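You operate a simulated robot arm through the tools that you are given. There is no shell and no other tool. Be economical: measure what you need, move in short steps, check, and stop when the job is done.

The job below is to be done with a simulated two-armed robot. You get a single attempt, and the scene is never put back.

TASK
Check the 16 A fuse: drawer if good, scrap tray if blown.
Fine: brass cup, one press; the yellow-handled drawer, shut again after; leave the other fuses.

It is judged by the outcome, as a careful person would: the job done as asked, and still so three seconds after it is handed in. It fails if anything else is knocked over, pushed out of place, dropped, spilled or broken.

THE ROBOT
Two 7-joint arms with two-finger parallel grippers on one trunk, on a base that drives. Base frame: it is fixed to the floor where the robot stands at the start and does not move with it; the origin is under the middle of the robot, x ahead of it, y to its left, z up. Readings come in mm, rad, newtons and seconds.
The left shoulder is at the start at [60, 189, 1228], the right one opposite. With the tool pointing down near the work surface each hand reaches from about 100 to 640 mm from the robot's upright axis, wherever it stands, measured 20 degrees to its own side. Places, roughly: brass cup of the fuse tester [400, 700, 900]; check button [500, 600, 900]; drawer with the yellow handle [600, 100, 600]; fuse tester [400, 600, 900]; inside of the drawer with the yellow handle [700, 100, 600]; inside of the red scrap tray [500, 400, 800]. Payload 3.43 kg a hand.
Tool frame (each hand has its own): the origin (TCP) lies between the finger pads and is the grasp point; the fingertips stand 30 mm ahead of it; z points along the fingers, y is the line along which they close. Largest opening 94 mm; finger width 28, thickness 10; the body of the gripper, 50 by 96 mm, starts 55 mm behind the TCP.
Orientation is told as [roll, pitch, yaw] about the base's x, y, z axes, in that order, counted from this pose: with the fingers straight down and closing along the base's y, the tool's x points along the base's -x, its y along +y and its z along -z.

THE INTERFACE
- The arms move only by the tool apply_moves. It takes "left_moves", "right_moves" or both (then of equal length, played together; a hand with none holds still); each is a list of rows, each a list of 7 numbers: the shift along the tool's x, y, z in mm, then the turn, a rotation vector about the tool's x, y, z in rad, then the opening, from 0 (shut) to 1 (fully open). In form: [[x, y, z, ax, ay, az, grip], ...]. A call has 1 to 20 rows; each row shifts and turns the commanded pose from where the row before left it, along the tool's axes as they then stand. Rows are played at 5 a second. More than 50 mm and 0.15 rad between two rows, or a gripper value outside its range, and nothing of the call is played. A pose out of reach is approached as far as the arm can. The call stops where the force on the tool passes 40 N (or 10 N more than at its start, if that is more) or the arm is blocked; 0.2 s more then pass. Each finger travels about 153 mm/s and halts on what it meets, pressing with about 24 N; the grip force reading is that of the motor and also rises with nothing between the fingers. The clock runs only during rows and for 0.2 s after the last one: add rows that do not move to give the fingers time. It gives the time, the measured TCP pose, the force on the tool (base axes), the opening and the grip force at its end, in the units of the frame above (readings bear some noise), with the torque about the TCP (base axes, N m) and any sound that the robot's microphone picked up.
- Cameras (640 x 400 px; columns grow to the right, rows downward): "scene" is now at [-5.2, 36.5, 1764.9]; the picture's right is [0.54, -0.84, 0.00], its down [-0.72, -0.47, -0.51] and it looks along [0.43, 0.28, -0.86] (base axes); focal length 248 px, centre (320, 200). "left" rides on the left gripper at [76, -14, -102] in its tool frame; the picture's right is [0.18, 0.98, 0.00], its down [-0.75, 0.14, -0.64] and it looks along [-0.63, 0.12, 0.77] (tool axes); focal length 243 px, centre (320, 200). "right" rides on the right gripper at [76, 14, -103] in its tool frame; the picture's right is [-0.18, 0.98, 0.00], its down [-0.75, -0.14, -0.64] and it looks along [-0.63, -0.12, 0.77] (tool axes); focal length 243 px, centre (320, 200). There is no depth. A picture from a camera that has moved, and an enlarged one, comes with that camera's place and axes in the base frame and with its lens.
- capture(camera): a new picture of that camera. No time passes.
- lift_body(by): slides the trunk up (or, below 0, down) by that many mm; the arms and the scene camera ride with it, the base frame stays. It gives what a move gives, with no picture.
- steer(legs): drives the robot by 1 to 6 legs, each [ahead, left, turn to the left] in mm, mm and rad, along the robot's own axes; the way and the turn of a leg run together, so that a leg with both is an arc; at most 1500 mm and 3.142 rad a leg. The arms and the cameras ride along, it lands a little off, and it stops where it bumps. It gives what a move gives.
- pan_tilt(pan, tilt): turns the head with the scene camera to pan (to the left, within 1.501 rad either way) and tilt (down, from -0.506 to 1.204), counted from straight ahead of the robot. It gives what a move gives.
- inspect(camera, box): a new picture of the part [left, top, right, bottom] of that camera's present view, enlarged. No time passes.
- finish_job(): hands the job in; it is judged then, once.

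Go step by step. Nothing tells you exact positions but the pictures and the camera data: compare them with the known pose of the tool, close in by small moves and look again before you grip or let go. The budget is 120 turns and 92 pictures, counting those below and the enlarged ones. Unless the task says otherwise, let go and move clear before handing in, and close with one line.

The tools are called after ">>>" as name(argument=value, ...) on one line, values as JSON. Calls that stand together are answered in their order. apply_moves: Moves the arms, as the interface text tells. Its arguments: {"type":"object","properties":{"left_moves":{"type":"array","items":{"type":"array","items":{"type":"number"}}},"right_moves":{"type":"array","items":{"type":"array","items":{"type":"number"}}}},"required":[]} The other tools are called the same way: lift_body (by) slides the trunk up or down; steer (legs) drives the base; pan_tilt (pan, tilt) turns the head that bears the scene camera; capture (camera) takes a picture; inspect (camera, box) takes an enlarged picture of a part of a camera's view; finish_job () hands the job in.

At the start:

```text
clock: 0.0
left_tool_pos: [357.9, 445.5, 1210.7]
left_tcp_rot: [0.001, 0.0, 0.001]
left_ft_force: [0.2, 0.5, 0.1]
left_ft_torque: [0.01, 0.0, 0.01]
left_finger_gap: 93.8
left_grasp_force: 0.0
right_tool_pos: [281.4, 51.2, 1241.3]
right_tcp_rot: [0.0, 0.0, 0.0]
right_ft_force: [0.4, -0.1, 0.6]
right_ft_torque: [-0.01, -0.02, 0.0]
right_finger_gap: 94.1
right_grasp_force: 0.2
trunk travel left (down, up): [-900.0, 90.0]
robot x, y, heading: [-1.6, -0.0, 0.003]
head pan, tilt: [0.576, 1.035]
```

scene: 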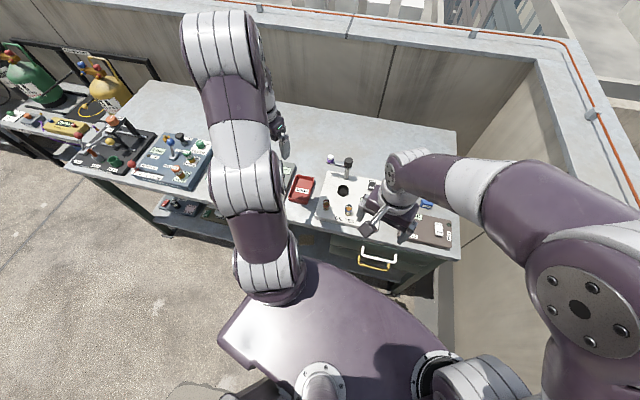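
right: 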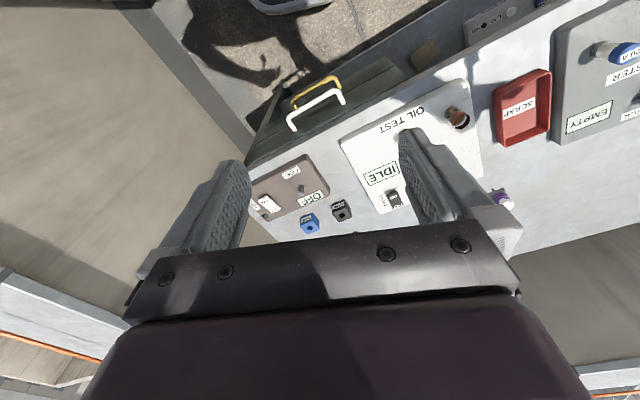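
left: 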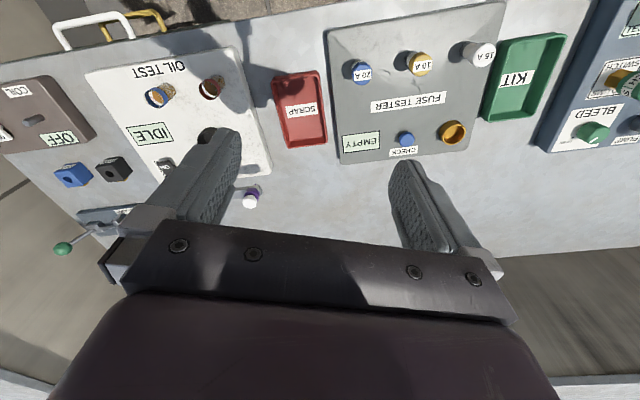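

I see the fuse tester on the bench at my left, with three fuses, a brass cup and a check button; the drawers with white and yellow handles are ahead. First I look closer at the tester and the drawers.

>>> inspect(camera="left", box=[260, 0, 580, 200])

>>> inspect(camera="scene", box=[240, 150, 480, 300])

>>> inspect(camera="right", box=[200, 20, 520, 220])

```text
2.00 times, centred on (420, 100) of left
camera zoom: at [281.4, 431.8, 1313.0], right [-0.18, 0.98, 0.0], down [0.75, 0.14, 0.64], along [0.63, 0.12, -0.77], focal length 485 px, centre (120, 400)
```

zoom: 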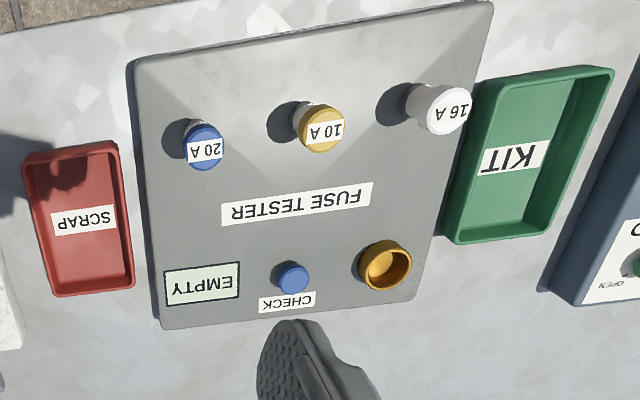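

```text
2.67 times, centred on (360, 225) of scene
camera zoom: at [-5.2, 36.5, 1764.9], right [0.54, -0.84, 0.0], down [-0.72, -0.47, -0.51], along [0.43, 0.28, -0.86], focal length 661 px, centre (213, 133)
```

zoom: 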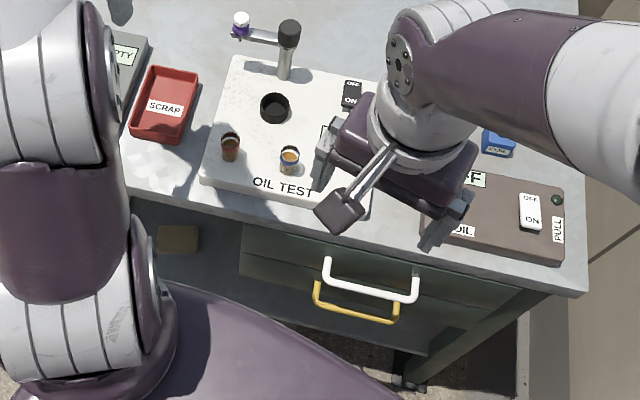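

```text
2.00 times, centred on (360, 120) of right
camera zoom: at [205.6, 64.4, 1343.2], right [0.18, 0.98, 0.0], down [0.75, -0.14, 0.64], along [0.63, -0.12, -0.77], focal length 485 px, centre (240, 360)
```

zoom: 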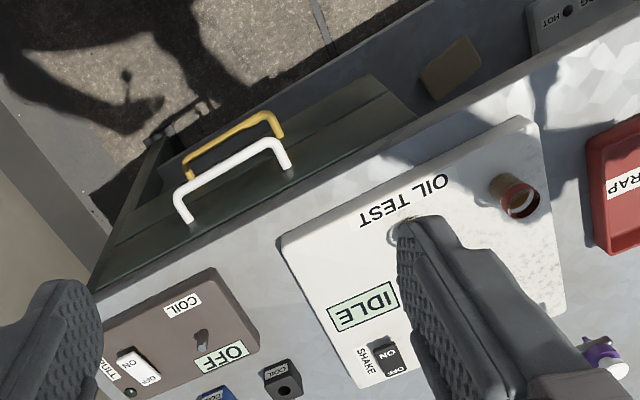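

The tester, scrap tray and drawers lie along a bench turned about 0.3 rad to my left. I turn square to it and shift left, so that the 16 A fuse and the cup are in reach of the left hand.

>>> steer(legs=[[0, 0, 0.31], [0, 360, 0]])

>>> capture(camera="scene")

>>> capture(camera="left")

```text
clock: 3.4
left_tool_pos: [89.7, 884.7, 1210.9]
left_tcp_rot: [0.001, 0.001, 0.313]
left_ft_force: [0.7, -0.5, 0.7]
left_ft_torque: [0.01, 0.01, -0.04]
left_finger_gap: 93.9
left_grasp_force: 0.1
right_tool_pos: [139.5, 484.1, 1241.3]
right_tcp_rot: [0.001, 0.0, 0.313]
right_ft_force: [-0.4, 0.0, -0.6]
right_ft_torque: [0.03, 0.0, 0.04]
right_finger_gap: 94.0
right_grasp_force: 0.1
trunk travel left (down, up): [-900.0, 90.0]
robot x, y, heading: [-115.5, 356.2, 0.311]
head pan, tilt: [0.576, 1.035]
```

```text
85 pictures are left
camera scene: at [-129.9, 383.6, 1764.9], right [0.78, -0.63, 0.0], down [-0.54, -0.67, -0.51], along [0.32, 0.4, -0.86], focal length 248 px, centre (320, 200)
```

scene: 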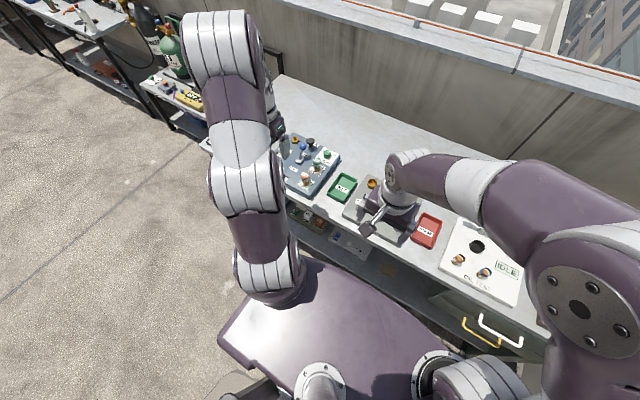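

```text
84 pictures are left
camera left: at [21.4, 847.8, 1313.5], right [-0.48, 0.88, 0.0], down [0.67, 0.37, 0.64], along [0.56, 0.31, -0.77], focal length 243 px, centre (320, 200)
```

left: 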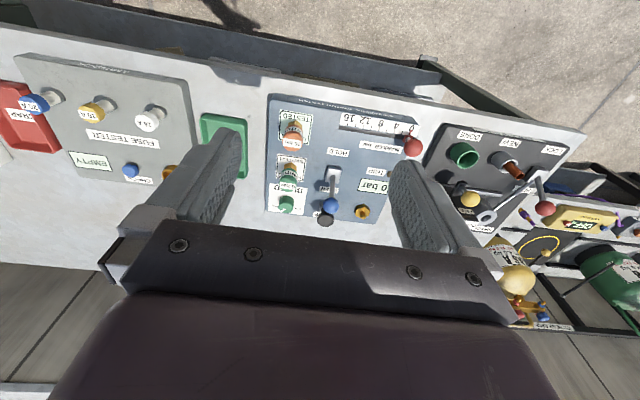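

The bench now runs square to me, with its edge about 400 mm ahead; the 16 A fuse is near [301, 670, 905] and the cup is at the very end of my reach. I check how much room the base has ahead.

>>> pan_tilt(pan=0.35, tilt=1.2)

>>> capture(camera="scene")

```text
clock: 4.1
left_tool_pos: [89.7, 886.6, 1209.4]
left_tcp_rot: [0.0, 0.0, 0.312]
left_ft_force: [0.5, 0.1, 0.1]
left_ft_torque: [-0.04, 0.03, 0.02]
left_finger_gap: 94.1
left_grasp_force: 0.0
right_tool_pos: [138.4, 485.6, 1239.9]
right_tcp_rot: [0.0, 0.002, 0.313]
right_ft_force: [-0.2, -0.2, -0.7]
right_ft_torque: [0.03, 0.0, 0.0]
right_finger_gap: 93.9
right_grasp_force: 0.1
trunk travel left (down, up): [-900.0, 90.0]
robot x, y, heading: [-115.6, 349.3, 0.314]
head pan, tilt: [0.351, 1.201]
```

```text
83 pictures are left
camera scene: at [-129.2, 368.4, 1754.7], right [0.62, -0.79, 0.0], down [-0.73, -0.57, -0.36], along [0.29, 0.22, -0.93], focal length 248 px, centre (320, 200)
```

scene: 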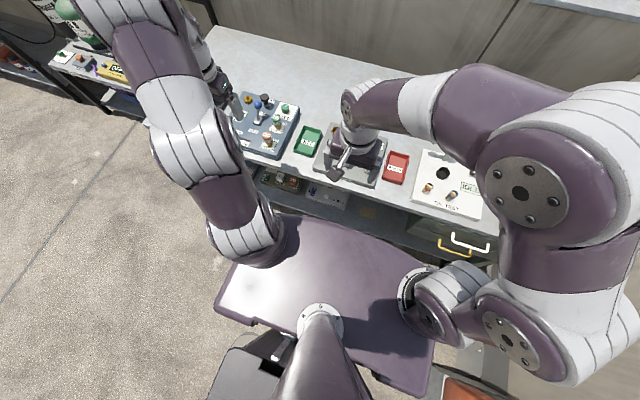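

The purple plate is my shoulder deck, well short of the bench, so a short move ahead is safe. I go 50 mm ahead and bring the left hand toward the fuse.

>>> steer(legs=[[50, 0, 0]])

```text
clock: 5.0
left_tool_pos: [128.9, 898.6, 1213.3]
left_tcp_rot: [0.0, -0.007, 0.313]
left_ft_force: [-0.1, 0.1, 1.1]
left_ft_torque: [0.01, -0.05, -0.03]
left_finger_gap: 94.1
left_grasp_force: 0.0
right_tool_pos: [178.2, 497.9, 1243.1]
right_tcp_rot: [0.0, -0.006, 0.313]
right_ft_force: [-0.4, 0.1, 0.9]
right_ft_torque: [0.02, -0.05, -0.01]
right_finger_gap: 93.9
right_grasp_force: 0.1
trunk travel left (down, up): [-900.0, 90.0]
robot x, y, heading: [-66.9, 367.3, 0.316]
head pan, tilt: [0.351, 1.201]
```

I move the right hand out to the right and bring the left hand above the 16 A fuse at about z 1060.

>>> apply_moves(left_moves=[[-15.5, -40, 20, 0, 0, 0, 1], [-15.5, -40, 20, 0, 0, 0, 1], [-15.5, -40, 20, 0, 0, 0, 1], [-15.5, -40, 20, 0, 0, 0, 1], [-15.5, -40, 20, 0, 0, 0, 1], [-15.5, -40, 20, 0, 0, 0, 1], [0, -31, 20, 0, 0, 0, 1], [0, 0, 10, 0, 0, 0, 1]], right_moves=[[0, -30, 0, 0, 0, 0, 1], [0, -30, 0, 0, 0, 0, 1], [0, -30, 0, 0, 0, 0, 1], [0, -30, 0, 0, 0, 0, 1], [0, -30, 0, 0, 0, 0, 1], [0, -30, 0, 0, 0, 0, 1], [0, -20, 0, 0, 0, 0, 1], [0, 0, 0, 0, 0, 0, 1]])

>>> capture(camera="left")

>>> capture(camera="scene")

```text
clock: 6.8
left_tool_pos: [307.1, 670.5, 1062.7]
left_tcp_rot: [0.0, -0.001, 0.314]
left_ft_force: [-1.2, -0.5, -0.5]
left_ft_torque: [0.0, 0.02, 0.02]
left_finger_gap: 94.1
left_grasp_force: 0.0
right_tool_pos: [245.2, 310.3, 1240.8]
right_tcp_rot: [0.0, 0.0, 0.315]
right_ft_force: [-0.3, -0.9, -0.5]
right_ft_torque: [0.0, -0.01, -0.04]
right_finger_gap: 94.0
right_grasp_force: 0.0
trunk travel left (down, up): [-900.0, 90.0]
robot x, y, heading: [-66.2, 367.8, 0.31]
head pan, tilt: [0.351, 1.201]
```

```text
82 pictures are left
camera left: at [239.0, 634.3, 1165.1], right [-0.48, 0.88, 0.0], down [0.67, 0.37, 0.64], along [0.56, 0.31, -0.77], focal length 243 px, centre (320, 200)
```

left: 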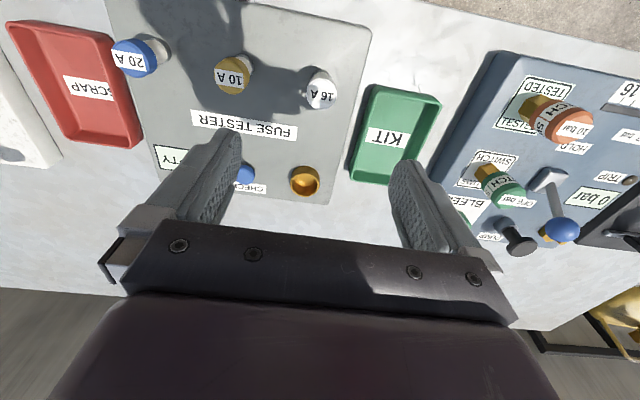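

```text
81 pictures are left
camera scene: at [-83.9, 382.9, 1754.7], right [0.62, -0.79, 0.0], down [-0.73, -0.57, -0.36], along [0.29, 0.22, -0.93], focal length 248 px, centre (320, 200)
```

scene: 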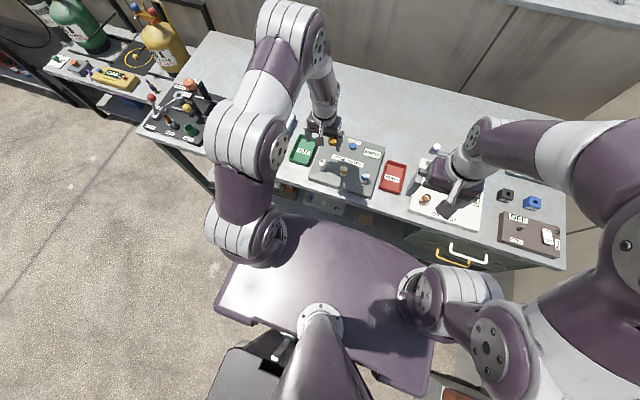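

The hand is over the fuse, which I place near [304, 672]. I enlarge to measure the cap and its base.

>>> inspect(camera="left", box=[200, 20, 440, 170])

```text
2.67 times, centred on (320, 95) of left
camera zoom: at [239.0, 634.3, 1165.1], right [-0.48, 0.88, 0.0], down [0.67, 0.37, 0.64], along [0.56, 0.31, -0.77], focal length 647 px, centre (320, 480)
```

zoom: 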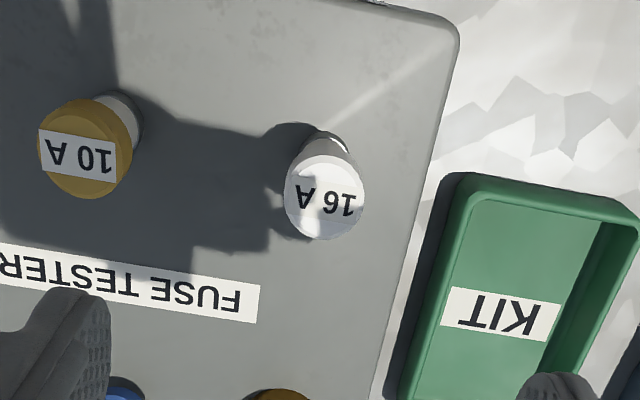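

The cap is about 30 mm wide with its top near z 914, over a panel near z 867; the green tray is close, so I narrow the opening. I come down to 980 and look again.

>>> apply_moves(left_moves=[[5, 3, 30, 0, 0, 0, 0.65], [0, 0, 30, 0, 0, 0, 0.65], [0, 0, 20, 0, 0, 0, 0.65], [0, 0, 0, 0, 0, 0, 0.65]])

>>> capture(camera="left")

```text
clock: 7.8
left_tool_pos: [300.6, 673.8, 979.7]
left_tcp_rot: [0.0, 0.001, 0.313]
left_ft_force: [-1.1, -0.1, -0.2]
left_ft_torque: [0.02, 0.0, -0.01]
left_finger_gap: 60.9
left_grasp_force: 0.0
right_tool_pos: [246.4, 309.1, 1240.7]
right_tcp_rot: [-0.001, -0.001, 0.313]
right_ft_force: [-0.1, 0.3, 0.8]
right_ft_torque: [0.01, -0.01, 0.0]
right_finger_gap: 93.8
right_grasp_force: 0.1
trunk travel left (down, up): [-900.0, 90.0]
robot x, y, heading: [-68.9, 365.0, 0.311]
head pan, tilt: [0.351, 1.201]
```

```text
79 pictures are left
camera left: at [232.9, 636.6, 1082.4], right [-0.48, 0.88, 0.0], down [0.67, 0.37, 0.64], along [0.56, 0.31, -0.77], focal length 243 px, centre (320, 200)
```

left: 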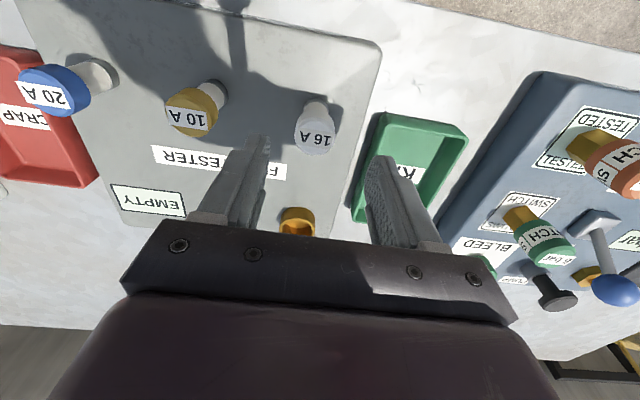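

>>> inspect(camera="left", box=[260, 70, 380, 145])

```text
5.33 times, centred on (320, 108) of left
camera zoom: at [232.9, 636.6, 1082.4], right [-0.48, 0.88, 0.0], down [0.67, 0.37, 0.64], along [0.56, 0.31, -0.77], focal length 1294 px, centre (320, 693)
```

zoom: 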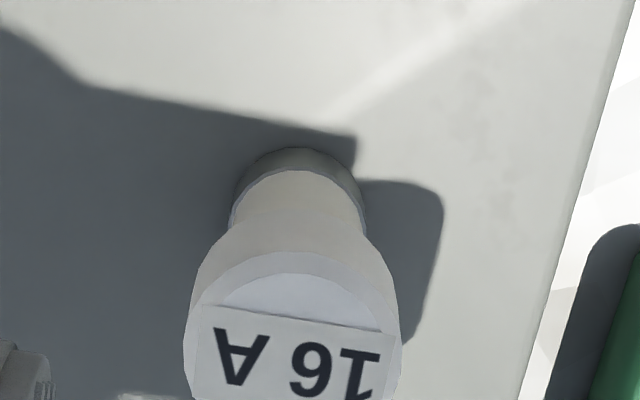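

The fuse has a 27 mm cap (z about 898–915) on a thinner body in a socket. I come down so that only the tips hold the cap, then look before closing.

>>> apply_moves(left_moves=[[0, -2.4, 20, 0, 0, 0, 0.6], [0, 0, 20, 0, 0, 0, 0.6], [0, 0, 16, 0, 0, 0, 0.6], [0, 0, 0, 0, 0, 0, 0.6]])

>>> capture(camera="left")

```text
clock: 8.8
left_tool_pos: [303.0, 670.5, 924.1]
left_tcp_rot: [0.0, 0.0, 0.312]
left_ft_force: [0.6, 0.5, -0.1]
left_ft_torque: [0.0, 0.01, -0.01]
left_finger_gap: 56.6
left_grasp_force: 0.0
right_tool_pos: [246.1, 310.8, 1240.5]
right_tcp_rot: [-0.001, -0.001, 0.314]
right_ft_force: [0.0, -0.7, 0.4]
right_ft_torque: [0.05, 0.0, 0.0]
right_finger_gap: 94.0
right_grasp_force: 0.0
trunk travel left (down, up): [-900.0, 90.0]
robot x, y, heading: [-70.3, 365.8, 0.31]
head pan, tilt: [0.351, 1.201]
```

```text
77 pictures are left
camera left: at [233.2, 633.5, 1026.7], right [-0.48, 0.88, 0.0], down [0.67, 0.37, 0.64], along [0.56, 0.31, -0.77], focal length 243 px, centre (320, 200)
```

left: 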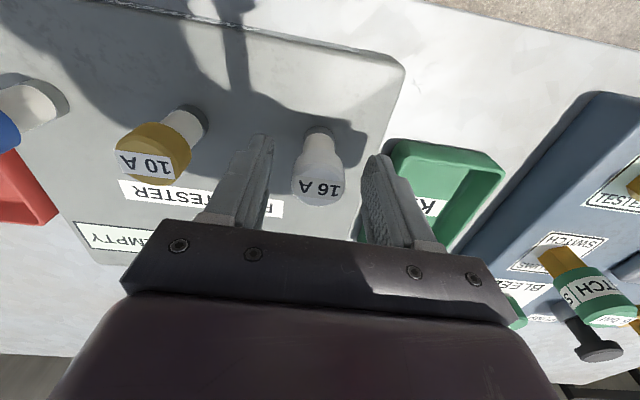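

The cap sits midway between the tips. I close on it.

>>> apply_moves(left_moves=[[0, 0, 0, 0, 0, 0, 0.1], [0, 0, 0, 0, 0, 0, 0.1], [0, 0, 0, 0, 0, 0, 0.1]])

>>> capture(camera="left")

```text
clock: 9.6
left_tool_pos: [302.5, 670.2, 924.6]
left_tcp_rot: [0.001, 0.001, 0.313]
left_ft_force: [0.0, -0.9, -0.5]
left_ft_torque: [0.01, 0.01, -0.03]
left_finger_gap: 27.8
left_grasp_force: 24.1
right_tool_pos: [245.6, 309.9, 1240.6]
right_tcp_rot: [-0.001, 0.0, 0.312]
right_ft_force: [0.4, -0.3, 0.1]
right_ft_torque: [0.0, 0.03, -0.03]
right_finger_gap: 94.2
right_grasp_force: 0.0
trunk travel left (down, up): [-900.0, 90.0]
robot x, y, heading: [-66.2, 365.8, 0.311]
head pan, tilt: [0.351, 1.201]
```

```text
76 pictures are left
camera left: at [233.2, 633.6, 1026.8], right [-0.48, 0.88, 0.0], down [0.67, 0.37, 0.64], along [0.56, 0.31, -0.77], focal length 243 px, centre (320, 200)
```

left: 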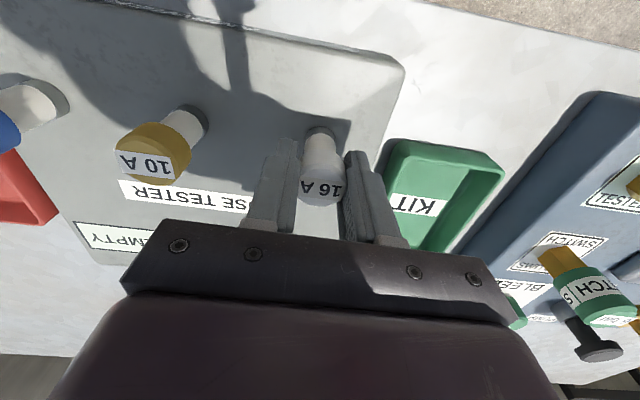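

Gripped at 27.8 mm. I lift straight up gently.

>>> apply_moves(left_moves=[[0, 0, -10, 0, 0, 0, 0.1], [0, 0, -15, 0, 0, 0, 0.1], [0, 0, -25, 0, 0, 0, 0.1], [0, 0, -30, 0, 0, 0, 0.1], [0, 0, -30, 0, 0, 0, 0.1], [0, 0, 0, 0, 0, 0, 0.1]])

>>> capture(camera="left")

```text
clock: 11.0
left_tool_pos: [302.3, 670.6, 1033.6]
left_tcp_rot: [0.0, 0.0, 0.314]
left_ft_force: [-0.1, -0.2, -0.5]
left_ft_torque: [0.01, -0.01, -0.02]
left_finger_gap: 27.8
left_grasp_force: 23.9
right_tool_pos: [247.5, 309.1, 1240.1]
right_tcp_rot: [0.0, 0.0, 0.311]
right_ft_force: [-0.2, -1.0, -0.4]
right_ft_torque: [0.01, 0.01, -0.02]
right_finger_gap: 94.0
right_grasp_force: 0.1
trunk travel left (down, up): [-900.0, 90.0]
robot x, y, heading: [-62.1, 369.1, 0.312]
head pan, tilt: [0.351, 1.201]
```

```text
75 pictures are left
camera left: at [234.3, 633.6, 1136.3], right [-0.48, 0.88, 0.0], down [0.67, 0.37, 0.64], along [0.56, 0.31, -0.77], focal length 243 px, centre (320, 200)
```

left: 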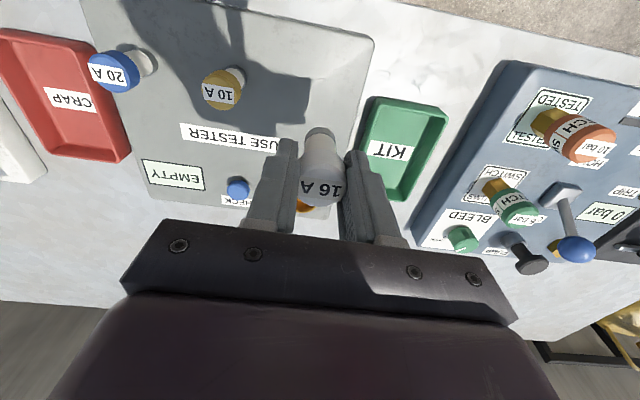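

The fuse is out, its bottom about 58 mm below the TCP. The cup is about 134 mm straight ahead of the socket at [429, 714], rim near z 880; I go over it.

>>> apply_moves(left_moves=[[-30, 0, 0, 0, 0, 0, 0.1], [-35, 0, 0, 0, 0, 0, 0.1], [-35, 1, 0, 0, 0, 0, 0.1], [-34, 1, 0, 0, 0, 0, 0.1], [0, 0, 25, 0, 0, 0, 0.1], [0, 0, 20, 0, 0, 0, 0.1], [0, 0, 0, 0, 0, 0, 0.1]])

>>> capture(camera="left")

>>> inspect(camera="left", box=[240, 100, 400, 200])

>>> capture(camera="right")

```text
clock: 12.6
left_tool_pos: [429.1, 715.6, 988.4]
left_tcp_rot: [0.0, -0.001, 0.313]
left_ft_force: [-0.2, -0.8, 0.1]
left_ft_torque: [-0.01, -0.02, -0.04]
left_finger_gap: 28.0
left_grasp_force: 23.5
right_tool_pos: [247.1, 309.5, 1240.3]
right_tcp_rot: [0.001, 0.002, 0.311]
right_ft_force: [-1.0, 0.8, 0.3]
right_ft_torque: [-0.03, -0.03, 0.02]
right_finger_gap: 93.9
right_grasp_force: 0.1
trunk travel left (down, up): [-900.0, 90.0]
robot x, y, heading: [-64.6, 365.2, 0.311]
head pan, tilt: [0.351, 1.201]
```

```text
74 pictures are left
camera left: at [361.6, 677.6, 1091.8], right [-0.48, 0.88, 0.0], down [0.67, 0.37, 0.64], along [0.56, 0.31, -0.77], focal length 243 px, centre (320, 200)
```

left: 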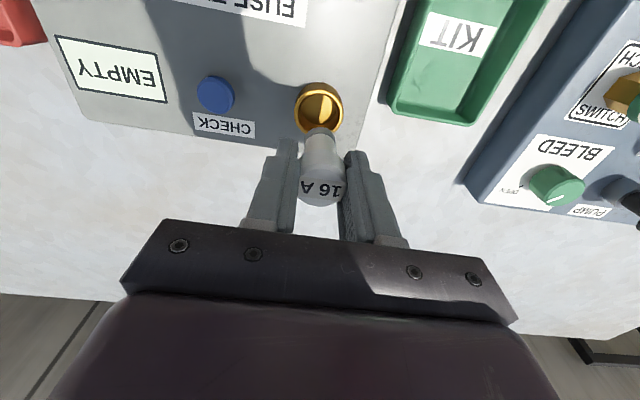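

```text
4.00 times, centred on (320, 150) of left
camera zoom: at [361.6, 677.6, 1091.8], right [-0.48, 0.88, 0.0], down [0.67, 0.37, 0.64], along [0.56, 0.31, -0.77], focal length 970 px, centre (320, 400)
```

zoom: 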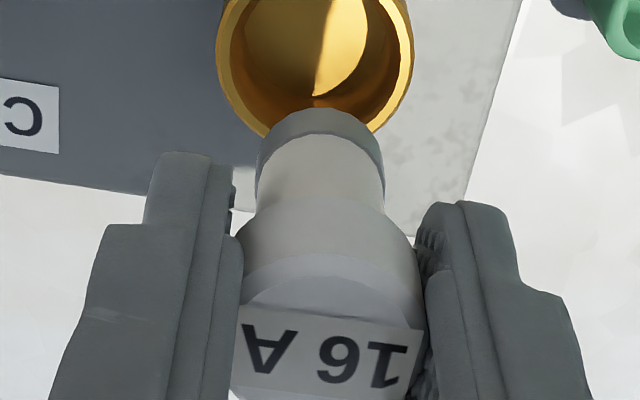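

```text
72 pictures are left
camera right: at [169.8, 301.0, 1343.0], right [-0.13, 0.99, 0.0], down [0.76, 0.1, 0.64], along [0.64, 0.08, -0.77], focal length 243 px, centre (320, 200)
```

right: 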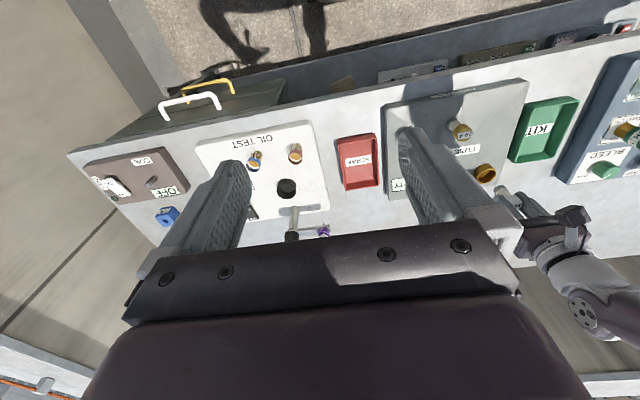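

The cup is about 37 mm wide inside and the fuse tip 20 mm, well lined up. I go down halfway with a 2 mm correction and check.

>>> apply_moves(left_moves=[[2, -1.5, 20, 0, 0, 0, 0.1], [0, 0, 20, 0, 0, 0, 0.1], [0, 0, 5, 0, 0, 0, 0.1], [0, 0, 0, 0, 0, 0, 0.1]])

>>> inspect(camera="left", box=[240, 90, 400, 190])

```text
clock: 13.6
left_tool_pos: [427.1, 711.3, 945.4]
left_tcp_rot: [0.0, 0.0, 0.312]
left_ft_force: [-0.5, 0.2, -1.4]
left_ft_torque: [0.0, 0.01, 0.0]
left_finger_gap: 27.7
left_grasp_force: 23.8
right_tool_pos: [247.0, 310.6, 1241.5]
right_tcp_rot: [0.001, 0.0, 0.313]
right_ft_force: [0.4, -0.3, -0.1]
right_ft_torque: [0.02, 0.03, 0.01]
right_finger_gap: 94.0
right_grasp_force: 0.1
trunk travel left (down, up): [-900.0, 90.0]
robot x, y, heading: [-64.6, 369.1, 0.311]
head pan, tilt: [0.351, 1.201]
```

```text
4.00 times, centred on (320, 140) of left
camera zoom: at [359.4, 675.1, 1046.7], right [-0.48, 0.88, 0.0], down [0.67, 0.37, 0.64], along [0.56, 0.31, -0.77], focal length 970 px, centre (320, 440)
```

zoom: 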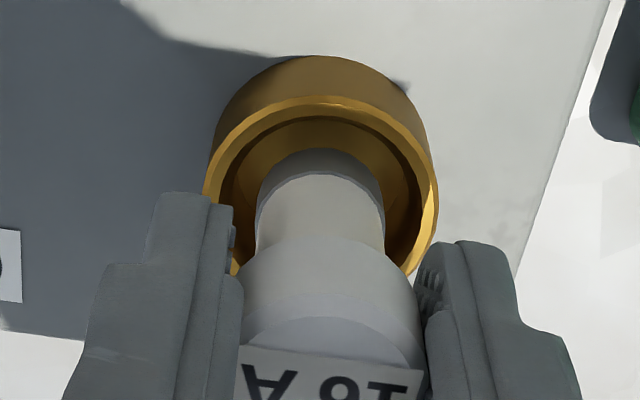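

The fuse tip is over the middle of the cup. I lower it slowly until it seats.

>>> apply_moves(left_moves=[[0, 0, 6, 0, 0, 0, 0.1], [0, 0, 5, 0, 0, 0, 0.1], [0, 0, 4, 0, 0, 0, 0.1], [0, 0, 0, 0, 0, 0, 0.1]])

>>> capture(camera="left")

```text
clock: 14.6
left_tool_pos: [427.1, 711.9, 928.9]
left_tcp_rot: [-0.001, -0.001, 0.312]
left_ft_force: [-0.4, 0.2, 0.2]
left_ft_torque: [-0.04, 0.0, 0.01]
left_finger_gap: 27.8
left_grasp_force: 23.9
right_tool_pos: [246.3, 310.6, 1242.1]
right_tcp_rot: [0.0, -0.001, 0.313]
right_ft_force: [1.2, -0.6, 0.1]
right_ft_torque: [-0.01, 0.03, 0.0]
right_finger_gap: 93.8
right_grasp_force: 0.0
trunk travel left (down, up): [-900.0, 90.0]
robot x, y, heading: [-66.8, 367.8, 0.314]
head pan, tilt: [0.351, 1.201]
```

```text
70 pictures are left
camera left: at [358.5, 674.9, 1031.9], right [-0.48, 0.88, 0.0], down [0.67, 0.37, 0.64], along [0.56, 0.31, -0.77], focal length 243 px, centre (320, 200)
```

left: 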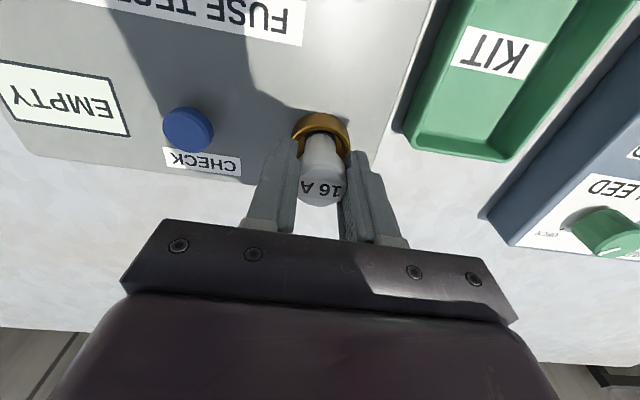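

>>> apply_moves(left_moves=[[0, 0, 2, 0, 0, 0, 0.1], [0, 0, 1, 0, 0, 0, 0.1], [0, 0, 1, 0, 0, 0, 0.1], [0, 0, 1, 0, 0, 0, 0.1], [0, 0, 0, 0, 0, 0, 0.1]])

>>> capture(camera="left")

```text
clock: 15.8
left_tool_pos: [427.7, 710.6, 923.2]
left_tcp_rot: [0.0, 0.0, 0.313]
left_ft_force: [-0.2, -0.5, -0.2]
left_ft_torque: [0.01, 0.01, -0.01]
left_finger_gap: 27.8
left_grasp_force: 23.4
right_tool_pos: [244.9, 310.1, 1240.9]
right_tcp_rot: [-0.001, 0.0, 0.311]
right_ft_force: [-0.3, -0.2, -0.5]
right_ft_torque: [-0.02, -0.01, -0.02]
right_finger_gap: 94.1
right_grasp_force: 0.1
trunk travel left (down, up): [-900.0, 90.0]
robot x, y, heading: [-66.1, 366.1, 0.312]
head pan, tilt: [0.351, 1.201]
```

```text
69 pictures are left
camera left: at [358.9, 674.2, 1027.0], right [-0.48, 0.88, 0.0], down [0.67, 0.37, 0.64], along [0.56, 0.31, -0.77], focal length 243 px, centre (320, 200)
```

left: 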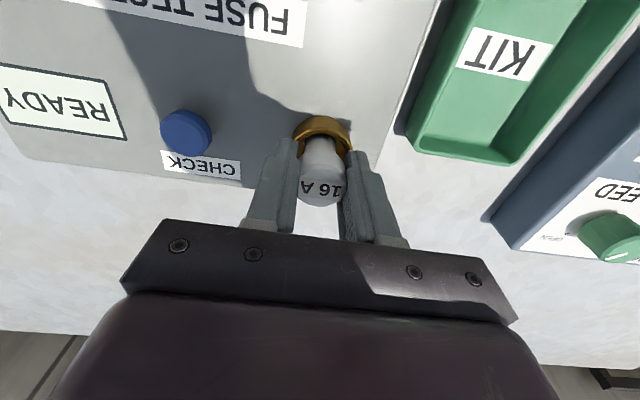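

The display says READY: the fuse is seated. I ease it 1 mm down, let go and rise straight up.

>>> apply_moves(left_moves=[[0, 0, 1, 0, 0, 0, 0.1], [0, 0, 0, 0, 0, 0, 0.35], [0, 0, 0, 0, 0, 0, 0.55], [0, 0, 0, 0, 0, 0, 0.55], [0, 0, -15, 0, 0, 0, 0.55], [0, 0, -25, 0, 0, 0, 0.55], [0, 0, -30, 0, 0, 0, 0.55], [0, 0, 0, 0, 0, 0, 0.55]])

>>> capture(camera="left")

```text
clock: 17.6
left_tool_pos: [430.2, 711.4, 992.3]
left_tcp_rot: [-0.001, 0.0, 0.312]
left_ft_force: [0.1, 0.0, 0.4]
left_ft_torque: [-0.01, -0.03, 0.0]
left_finger_gap: 51.7
left_grasp_force: 0.0
right_tool_pos: [245.8, 310.3, 1240.7]
right_tcp_rot: [0.0, -0.001, 0.314]
right_ft_force: [-0.7, 0.3, 0.2]
right_ft_torque: [0.0, 0.0, 0.02]
right_finger_gap: 93.8
right_grasp_force: 0.0
trunk travel left (down, up): [-900.0, 90.0]
robot x, y, heading: [-68.7, 364.8, 0.315]
head pan, tilt: [0.351, 1.201]
```

```text
68 pictures are left
camera left: at [360.0, 673.7, 1095.5], right [-0.48, 0.88, 0.0], down [0.67, 0.37, 0.64], along [0.56, 0.31, -0.77], focal length 243 px, centre (320, 200)
```

left: 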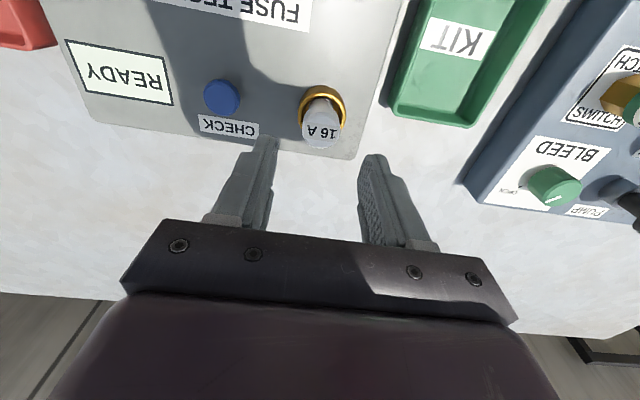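

The fuse stands in the cup by itself. The check button is about 83 mm to its right at [455, 632], top near z 882; I close the fingers, move over it and come down near it.

>>> apply_moves(left_moves=[[0, -28, 0, 0, 0, 0, 0.3], [0, -28, 0, 0, 0, 0, 0], [1, -27, 0, 0, 0, 0, 0], [0, 0, 22, 0, 0, 0, 0], [0, 0, 20, 0, 0, 0, 0], [0, 0, 12, 0, 0, 0, 0], [0, 0, 0, 0, 0, 0, 0]])

>>> capture(camera="left")

>>> capture(camera="scene")

```text
clock: 19.2
left_tool_pos: [452.2, 630.8, 938.0]
left_tcp_rot: [0.0, 0.0, 0.312]
left_ft_force: [0.4, 0.1, 0.0]
left_ft_torque: [0.0, -0.02, -0.03]
left_finger_gap: 0.2
left_grasp_force: 24.2
right_tool_pos: [245.8, 308.6, 1241.3]
right_tcp_rot: [0.001, 0.0, 0.312]
right_ft_force: [0.2, -0.4, -0.3]
right_ft_torque: [-0.03, 0.0, 0.01]
right_finger_gap: 93.9
right_grasp_force: 0.0
trunk travel left (down, up): [-900.0, 90.0]
robot x, y, heading: [-69.5, 365.8, 0.311]
head pan, tilt: [0.351, 1.201]
```

```text
67 pictures are left
camera left: at [383.9, 594.9, 1041.3], right [-0.48, 0.88, 0.0], down [0.67, 0.37, 0.64], along [0.56, 0.31, -0.77], focal length 243 px, centre (320, 200)
```

left: 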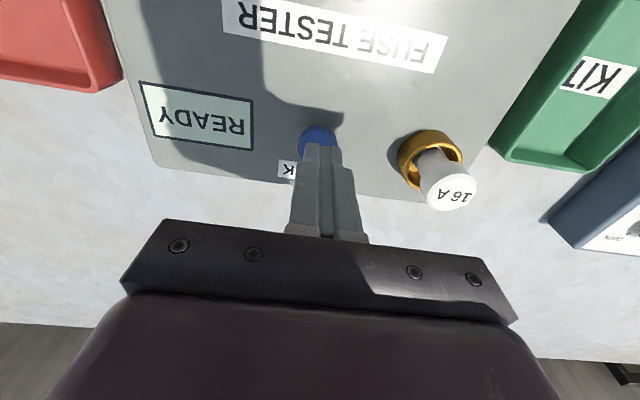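

```text
66 pictures are left
camera scene: at [-83.1, 382.2, 1754.7], right [0.62, -0.79, 0.0], down [-0.73, -0.57, -0.36], along [0.29, 0.22, -0.93], focal length 248 px, centre (320, 200)
```

scene: 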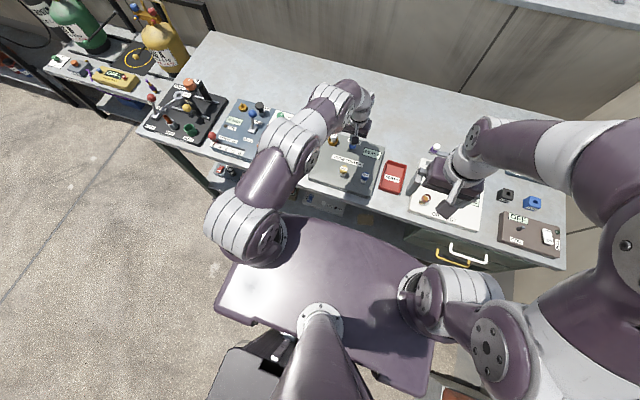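

The fingertips are right over the button. I go down toward it in small steps.

>>> apply_moves(left_moves=[[-1, 1, 10, 0, 0, 0, 0], [0, 0, 8, 0, 0, 0, 0], [0, 0, 0, 0, 0, 0, 0]])

>>> capture(camera="left")

```text
clock: 20.0
left_tool_pos: [453.2, 633.4, 921.9]
left_tcp_rot: [-0.001, -0.001, 0.313]
left_ft_force: [0.4, 1.0, -0.5]
left_ft_torque: [0.02, -0.02, -0.03]
left_finger_gap: 0.1
left_grasp_force: 23.9
right_tool_pos: [246.3, 309.7, 1239.9]
right_tcp_rot: [0.001, 0.0, 0.313]
right_ft_force: [-0.2, -0.4, 0.2]
right_ft_torque: [-0.01, -0.01, -0.02]
right_finger_gap: 94.1
right_grasp_force: 0.0
trunk travel left (down, up): [-900.0, 90.0]
robot x, y, heading: [-64.3, 371.1, 0.31]
head pan, tilt: [0.351, 1.201]
```

```text
65 pictures are left
camera left: at [383.7, 596.1, 1024.0], right [-0.48, 0.88, 0.0], down [0.67, 0.37, 0.64], along [0.56, 0.31, -0.77], focal length 243 px, centre (320, 200)
```

left: 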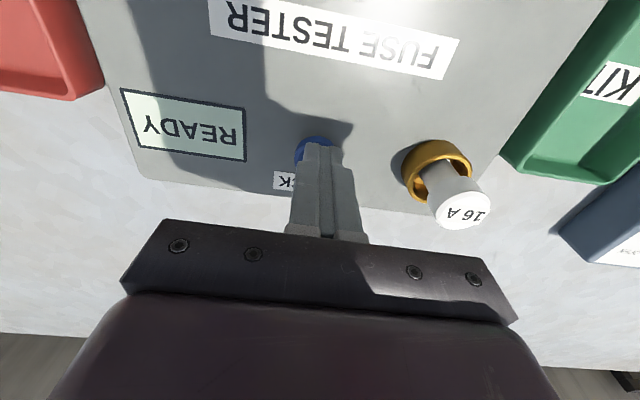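

>>> apply_moves(left_moves=[[0, 0, 3, 0, 0, 0, 0], [0, 0, 2, 0, 0, 0, 0], [0, 0, 2, 0, 0, 0, 0], [0, 0, 2, 0, 0, 0, 0]])

>>> capture(camera="left")

```text
clock: 21.0
left_tool_pos: [452.6, 633.4, 914.0]
left_tcp_rot: [0.0, 0.0, 0.311]
left_ft_force: [-2.0, -0.7, 4.1]
left_ft_torque: [-0.03, 0.03, 0.01]
left_finger_gap: 0.2
left_grasp_force: 24.6
right_tool_pos: [244.4, 309.5, 1239.3]
right_tcp_rot: [0.0, 0.002, 0.313]
right_ft_force: [-0.8, 0.0, 0.8]
right_ft_torque: [-0.02, 0.0, 0.0]
right_finger_gap: 94.2
right_grasp_force: 0.0
trunk travel left (down, up): [-900.0, 90.0]
robot x, y, heading: [-66.6, 367.0, 0.308]
head pan, tilt: [0.351, 1.201]
heard: click
```

```text
64 pictures are left
camera left: at [383.9, 596.4, 1015.5], right [-0.48, 0.88, 0.0], down [0.67, 0.37, 0.64], along [0.56, 0.31, -0.77], focal length 243 px, centre (320, 200)
```

left: 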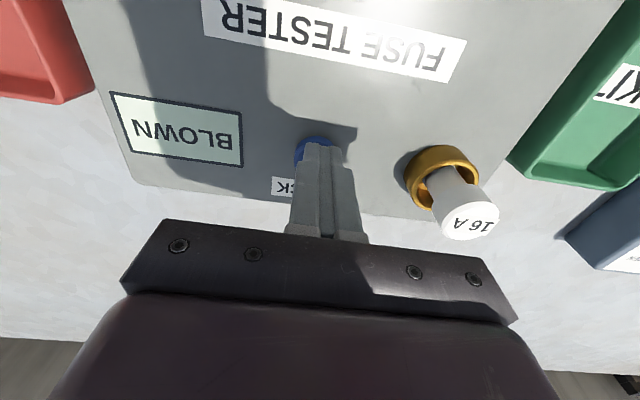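

A click, and the display says BLOWN, so the fuse goes to the scrap tray. I rise off the button and confirm the display.

>>> apply_moves(left_moves=[[0, 0, -20, 0, 0, 0, 0], [0, 0, -30, 0, 0, 0, 0], [0, 0, -30, 0, 0, 0, 0], [0, 28, 0, 0, 0, 0, 0.3], [0, 28, 0, 0, 0, 0, 0.55], [0, 27, 0, 0, 0, 0, 0.55], [0, 0, 0, 0, 0, 0, 0.55]])

>>> capture(camera="left")

```text
clock: 22.6
left_tool_pos: [425.3, 711.7, 992.2]
left_tcp_rot: [0.0, -0.001, 0.311]
left_ft_force: [0.2, 0.3, 0.0]
left_ft_torque: [-0.01, -0.01, -0.01]
left_finger_gap: 51.4
left_grasp_force: 0.1
right_tool_pos: [245.3, 309.7, 1239.8]
right_tcp_rot: [0.001, 0.0, 0.312]
right_ft_force: [0.0, -0.2, 0.0]
right_ft_torque: [0.01, -0.02, 0.0]
right_finger_gap: 93.9
right_grasp_force: 0.0
trunk travel left (down, up): [-900.0, 90.0]
robot x, y, heading: [-70.9, 369.5, 0.314]
head pan, tilt: [0.351, 1.201]
```

```text
63 pictures are left
camera left: at [357.8, 675.0, 1095.4], right [-0.48, 0.88, 0.0], down [0.67, 0.37, 0.64], along [0.56, 0.31, -0.77], focal length 243 px, centre (320, 200)
```

left: 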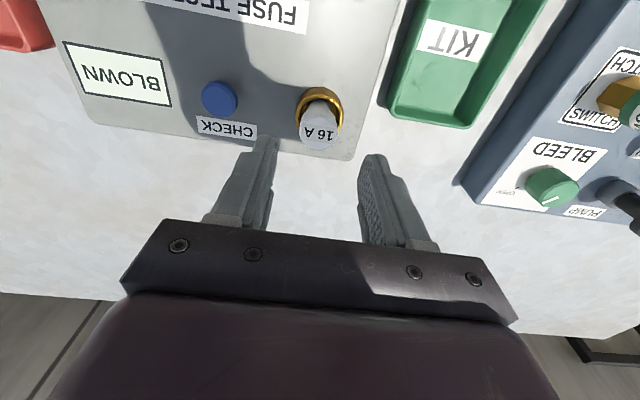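

BLOWN is confirmed. I go back down to where I let go of the fuse and look before closing.

>>> apply_moves(left_moves=[[-1, 0, 25, 0, 0, 0, 0.55], [0, 0, 25, 0, 0, 0, 0.55], [0, 0, 18, 0, 0, 0, 0.55], [0, 0, 0, 0, 0, 0, 0.55]])

>>> capture(camera="left")

```text
clock: 23.6
left_tool_pos: [427.1, 714.2, 925.6]
left_tcp_rot: [0.001, 0.0, 0.312]
left_ft_force: [0.1, 0.0, -0.3]
left_ft_torque: [0.01, -0.03, 0.03]
left_finger_gap: 51.7
left_grasp_force: 0.0
right_tool_pos: [246.1, 310.8, 1239.1]
right_tcp_rot: [0.001, 0.001, 0.313]
right_ft_force: [0.2, 0.6, 0.2]
right_ft_torque: [0.0, -0.01, 0.01]
right_finger_gap: 94.0
right_grasp_force: 0.1
trunk travel left (down, up): [-900.0, 90.0]
robot x, y, heading: [-68.1, 365.0, 0.312]
head pan, tilt: [0.351, 1.201]
```

```text
62 pictures are left
camera left: at [359.1, 676.7, 1028.1], right [-0.48, 0.88, 0.0], down [0.67, 0.37, 0.64], along [0.56, 0.31, -0.77], focal length 243 px, centre (320, 200)
```

left: 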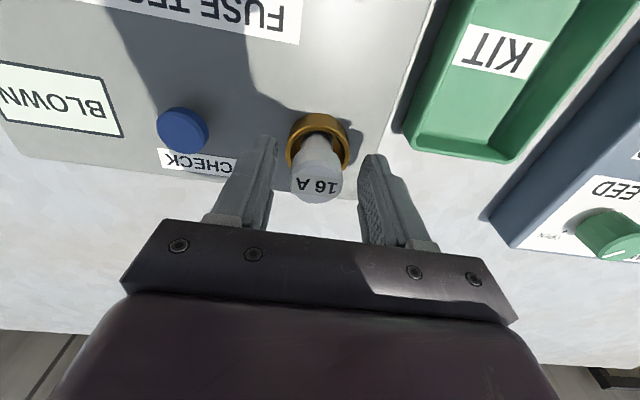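

The fuse stands between the pads. I close, lift it, and then drive 200 mm to the right so the scrap tray comes in front of the left hand.

>>> apply_moves(left_moves=[[0, -1.5, 2, 0, 0, 0, 0.55], [0, 0, 0, 0, 0, 0, 0.1], [0, 0, 0, 0, 0, 0, 0.1], [0, 0, 0, 0, 0, 0, 0.1], [0, 0, -10, 0, 0, 0, 0.1], [0, 0, -20, 0, 0, 0, 0.1], [0, 0, -30, 0, 0, 0, 0.1], [0, 0, -40, 0, 0, 0, 0.1], [0, 0, -40, 0, 0, 0, 0.1], [0, 0, 0, 0, 0, 0, 0.1]])

>>> capture(camera="left")

```text
clock: 25.8
left_tool_pos: [429.4, 710.3, 1060.5]
left_tcp_rot: [0.0, 0.001, 0.313]
left_ft_force: [0.3, -0.7, -0.3]
left_ft_torque: [0.0, 0.0, -0.01]
left_finger_gap: 27.8
left_grasp_force: 24.1
right_tool_pos: [246.5, 309.6, 1239.9]
right_tcp_rot: [0.0, 0.0, 0.316]
right_ft_force: [0.5, -0.1, -0.6]
right_ft_torque: [-0.02, -0.01, -0.04]
right_finger_gap: 93.8
right_grasp_force: 0.1
trunk travel left (down, up): [-900.0, 90.0]
robot x, y, heading: [-66.9, 364.5, 0.313]
head pan, tilt: [0.351, 1.201]
```

```text
61 pictures are left
camera left: at [361.9, 674.2, 1164.4], right [-0.48, 0.88, 0.0], down [0.67, 0.37, 0.64], along [0.56, 0.31, -0.77], focal length 243 px, centre (320, 200)
```

left: 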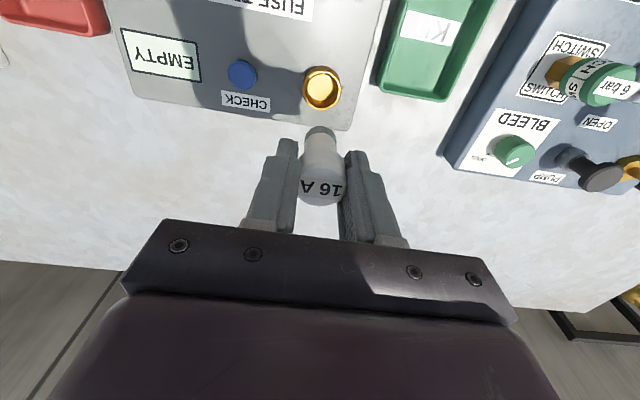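

>>> steer(legs=[[0, -240, 0]])

>>> capture(camera="left")

```text
clock: 27.6
left_tool_pos: [504.7, 484.6, 1061.7]
left_tcp_rot: [-0.004, -0.002, 0.311]
left_ft_force: [0.2, 0.4, -1.1]
left_ft_torque: [-0.04, 0.0, 0.01]
left_finger_gap: 27.8
left_grasp_force: 24.4
right_tool_pos: [318.6, 85.0, 1240.9]
right_tcp_rot: [-0.001, 0.001, 0.311]
right_ft_force: [-0.1, -0.1, 0.5]
right_ft_torque: [-0.05, 0.01, -0.01]
right_finger_gap: 93.9
right_grasp_force: 0.1
trunk travel left (down, up): [-900.0, 90.0]
robot x, y, heading: [4.4, 140.2, 0.312]
head pan, tilt: [0.351, 1.201]
```

```text
60 pictures are left
camera left: at [434.9, 448.4, 1164.0], right [-0.48, 0.88, 0.0], down [0.67, 0.37, 0.64], along [0.56, 0.3, -0.77], focal length 243 px, centre (320, 200)
```

left: 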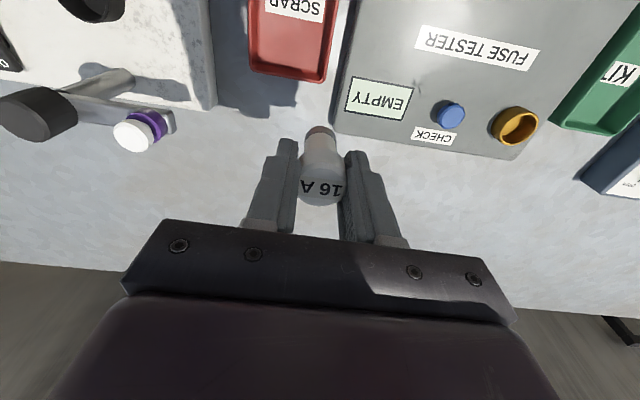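

The tray's near corner is back and to the right of the hand. I move over its middle, about 75 mm back and 33 mm right.

>>> apply_moves(left_moves=[[25, 0, 0, 0, 0, 0, 0.1], [25, -10, 0, 0, 0, 0, 0.1], [25, -11, 0, 0, 0, 0, 0.1], [0, -12, 0, 0, 0, 0, 0.1], [0, 0, 0, 0, 0, 0, 0.1]])

>>> capture(camera="left")

```text
clock: 28.8
left_tool_pos: [441.8, 431.0, 1061.7]
left_tcp_rot: [-0.001, -0.001, 0.31]
left_ft_force: [-0.9, 0.4, -0.7]
left_ft_torque: [0.01, 0.04, 0.02]
left_finger_gap: 27.7
left_grasp_force: 23.9
right_tool_pos: [318.0, 82.8, 1240.0]
right_tcp_rot: [0.001, 0.0, 0.31]
right_ft_force: [-0.2, 0.0, 0.8]
right_ft_torque: [-0.02, -0.01, 0.0]
right_finger_gap: 94.0
right_grasp_force: 0.0
trunk travel left (down, up): [-900.0, 90.0]
robot x, y, heading: [4.8, 139.2, 0.309]
head pan, tilt: [0.351, 1.201]
```

```text
59 pictures are left
camera left: at [373.7, 393.5, 1164.7], right [-0.48, 0.88, 0.0], down [0.67, 0.36, 0.64], along [0.56, 0.31, -0.77], focal length 243 px, centre (320, 200)
```

left: 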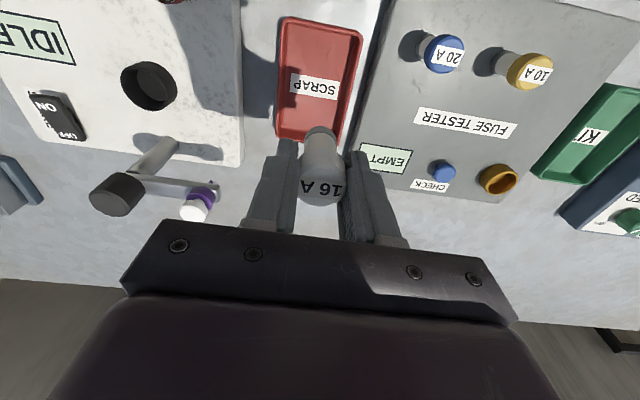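

I'm nearly over the tray's centre. I correct by about 6 mm and go down to 955.

>>> apply_moves(left_moves=[[5.5, -3, 25, 0, 0, 0, 0.1], [0, 0, 30, 0, 0, 0, 0.1], [0, 0, 30, 0, 0, 0, 0.1], [0, 0, 20, 0, 0, 0, 0.1], [0, 0, 0, 0, 0, 0, 0.1]])

>>> capture(camera="left")

```text
clock: 30.0
left_tool_pos: [439.6, 425.0, 956.8]
left_tcp_rot: [0.001, -0.001, 0.31]
left_ft_force: [-0.3, 0.3, -1.2]
left_ft_torque: [-0.02, 0.01, -0.02]
left_finger_gap: 27.8
left_grasp_force: 24.3
right_tool_pos: [318.4, 83.4, 1240.1]
right_tcp_rot: [0.0, 0.0, 0.311]
right_ft_force: [0.1, -1.2, -0.2]
right_ft_torque: [-0.02, 0.04, 0.0]
right_finger_gap: 94.1
right_grasp_force: 0.0
trunk travel left (down, up): [-900.0, 90.0]
robot x, y, heading: [6.2, 143.0, 0.312]
head pan, tilt: [0.351, 1.201]
```

```text
58 pictures are left
camera left: at [370.9, 387.7, 1059.3], right [-0.48, 0.88, 0.0], down [0.67, 0.36, 0.64], along [0.56, 0.31, -0.77], focal length 243 px, centre (320, 200)
```

left: 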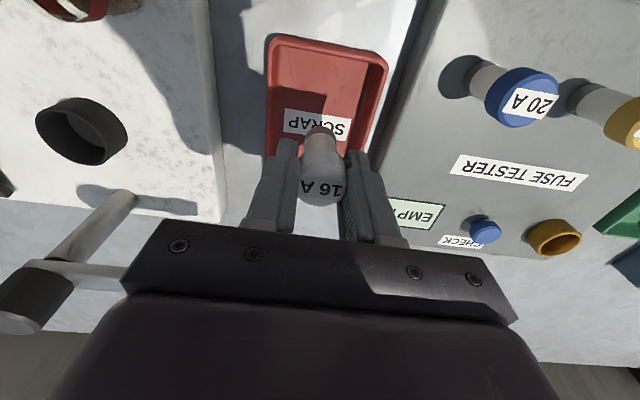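

>>> apply_moves(left_moves=[[0, 0, 15, 0, 0, 0, 0.1], [0, 0, 15, 0, 0, 0, 0.1], [0, 0, 0, 0, 0, 0, 0.1]])

>>> inspect(camera="left", box=[200, 60, 440, 210])

```text
clock: 30.8
left_tool_pos: [435.6, 426.1, 926.0]
left_tcp_rot: [0.0, -0.002, 0.311]
left_ft_force: [0.0, 0.1, -0.3]
left_ft_torque: [-0.04, 0.03, 0.04]
left_finger_gap: 27.9
left_grasp_force: 23.5
right_tool_pos: [318.9, 82.4, 1240.8]
right_tcp_rot: [0.0, 0.001, 0.311]
right_ft_force: [-0.4, -0.9, 0.4]
right_ft_torque: [0.01, -0.01, -0.01]
right_finger_gap: 93.9
right_grasp_force: 0.0
trunk travel left (down, up): [-900.0, 90.0]
robot x, y, heading: [2.7, 140.9, 0.314]
head pan, tilt: [0.351, 1.201]
```

```text
2.67 times, centred on (320, 135) of left
camera zoom: at [368.3, 388.9, 1029.3], right [-0.48, 0.88, 0.0], down [0.67, 0.36, 0.64], along [0.56, 0.31, -0.77], focal length 647 px, centre (320, 373)
```

zoom: 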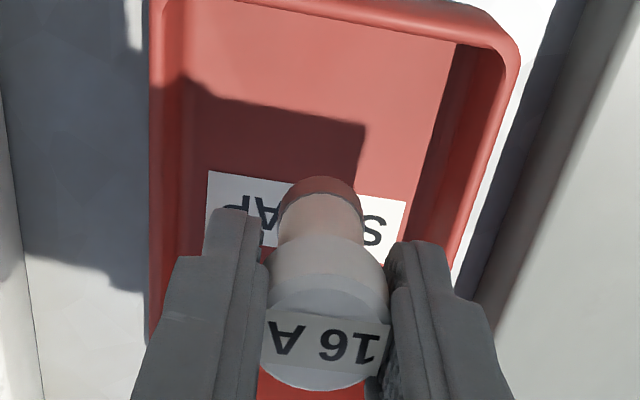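

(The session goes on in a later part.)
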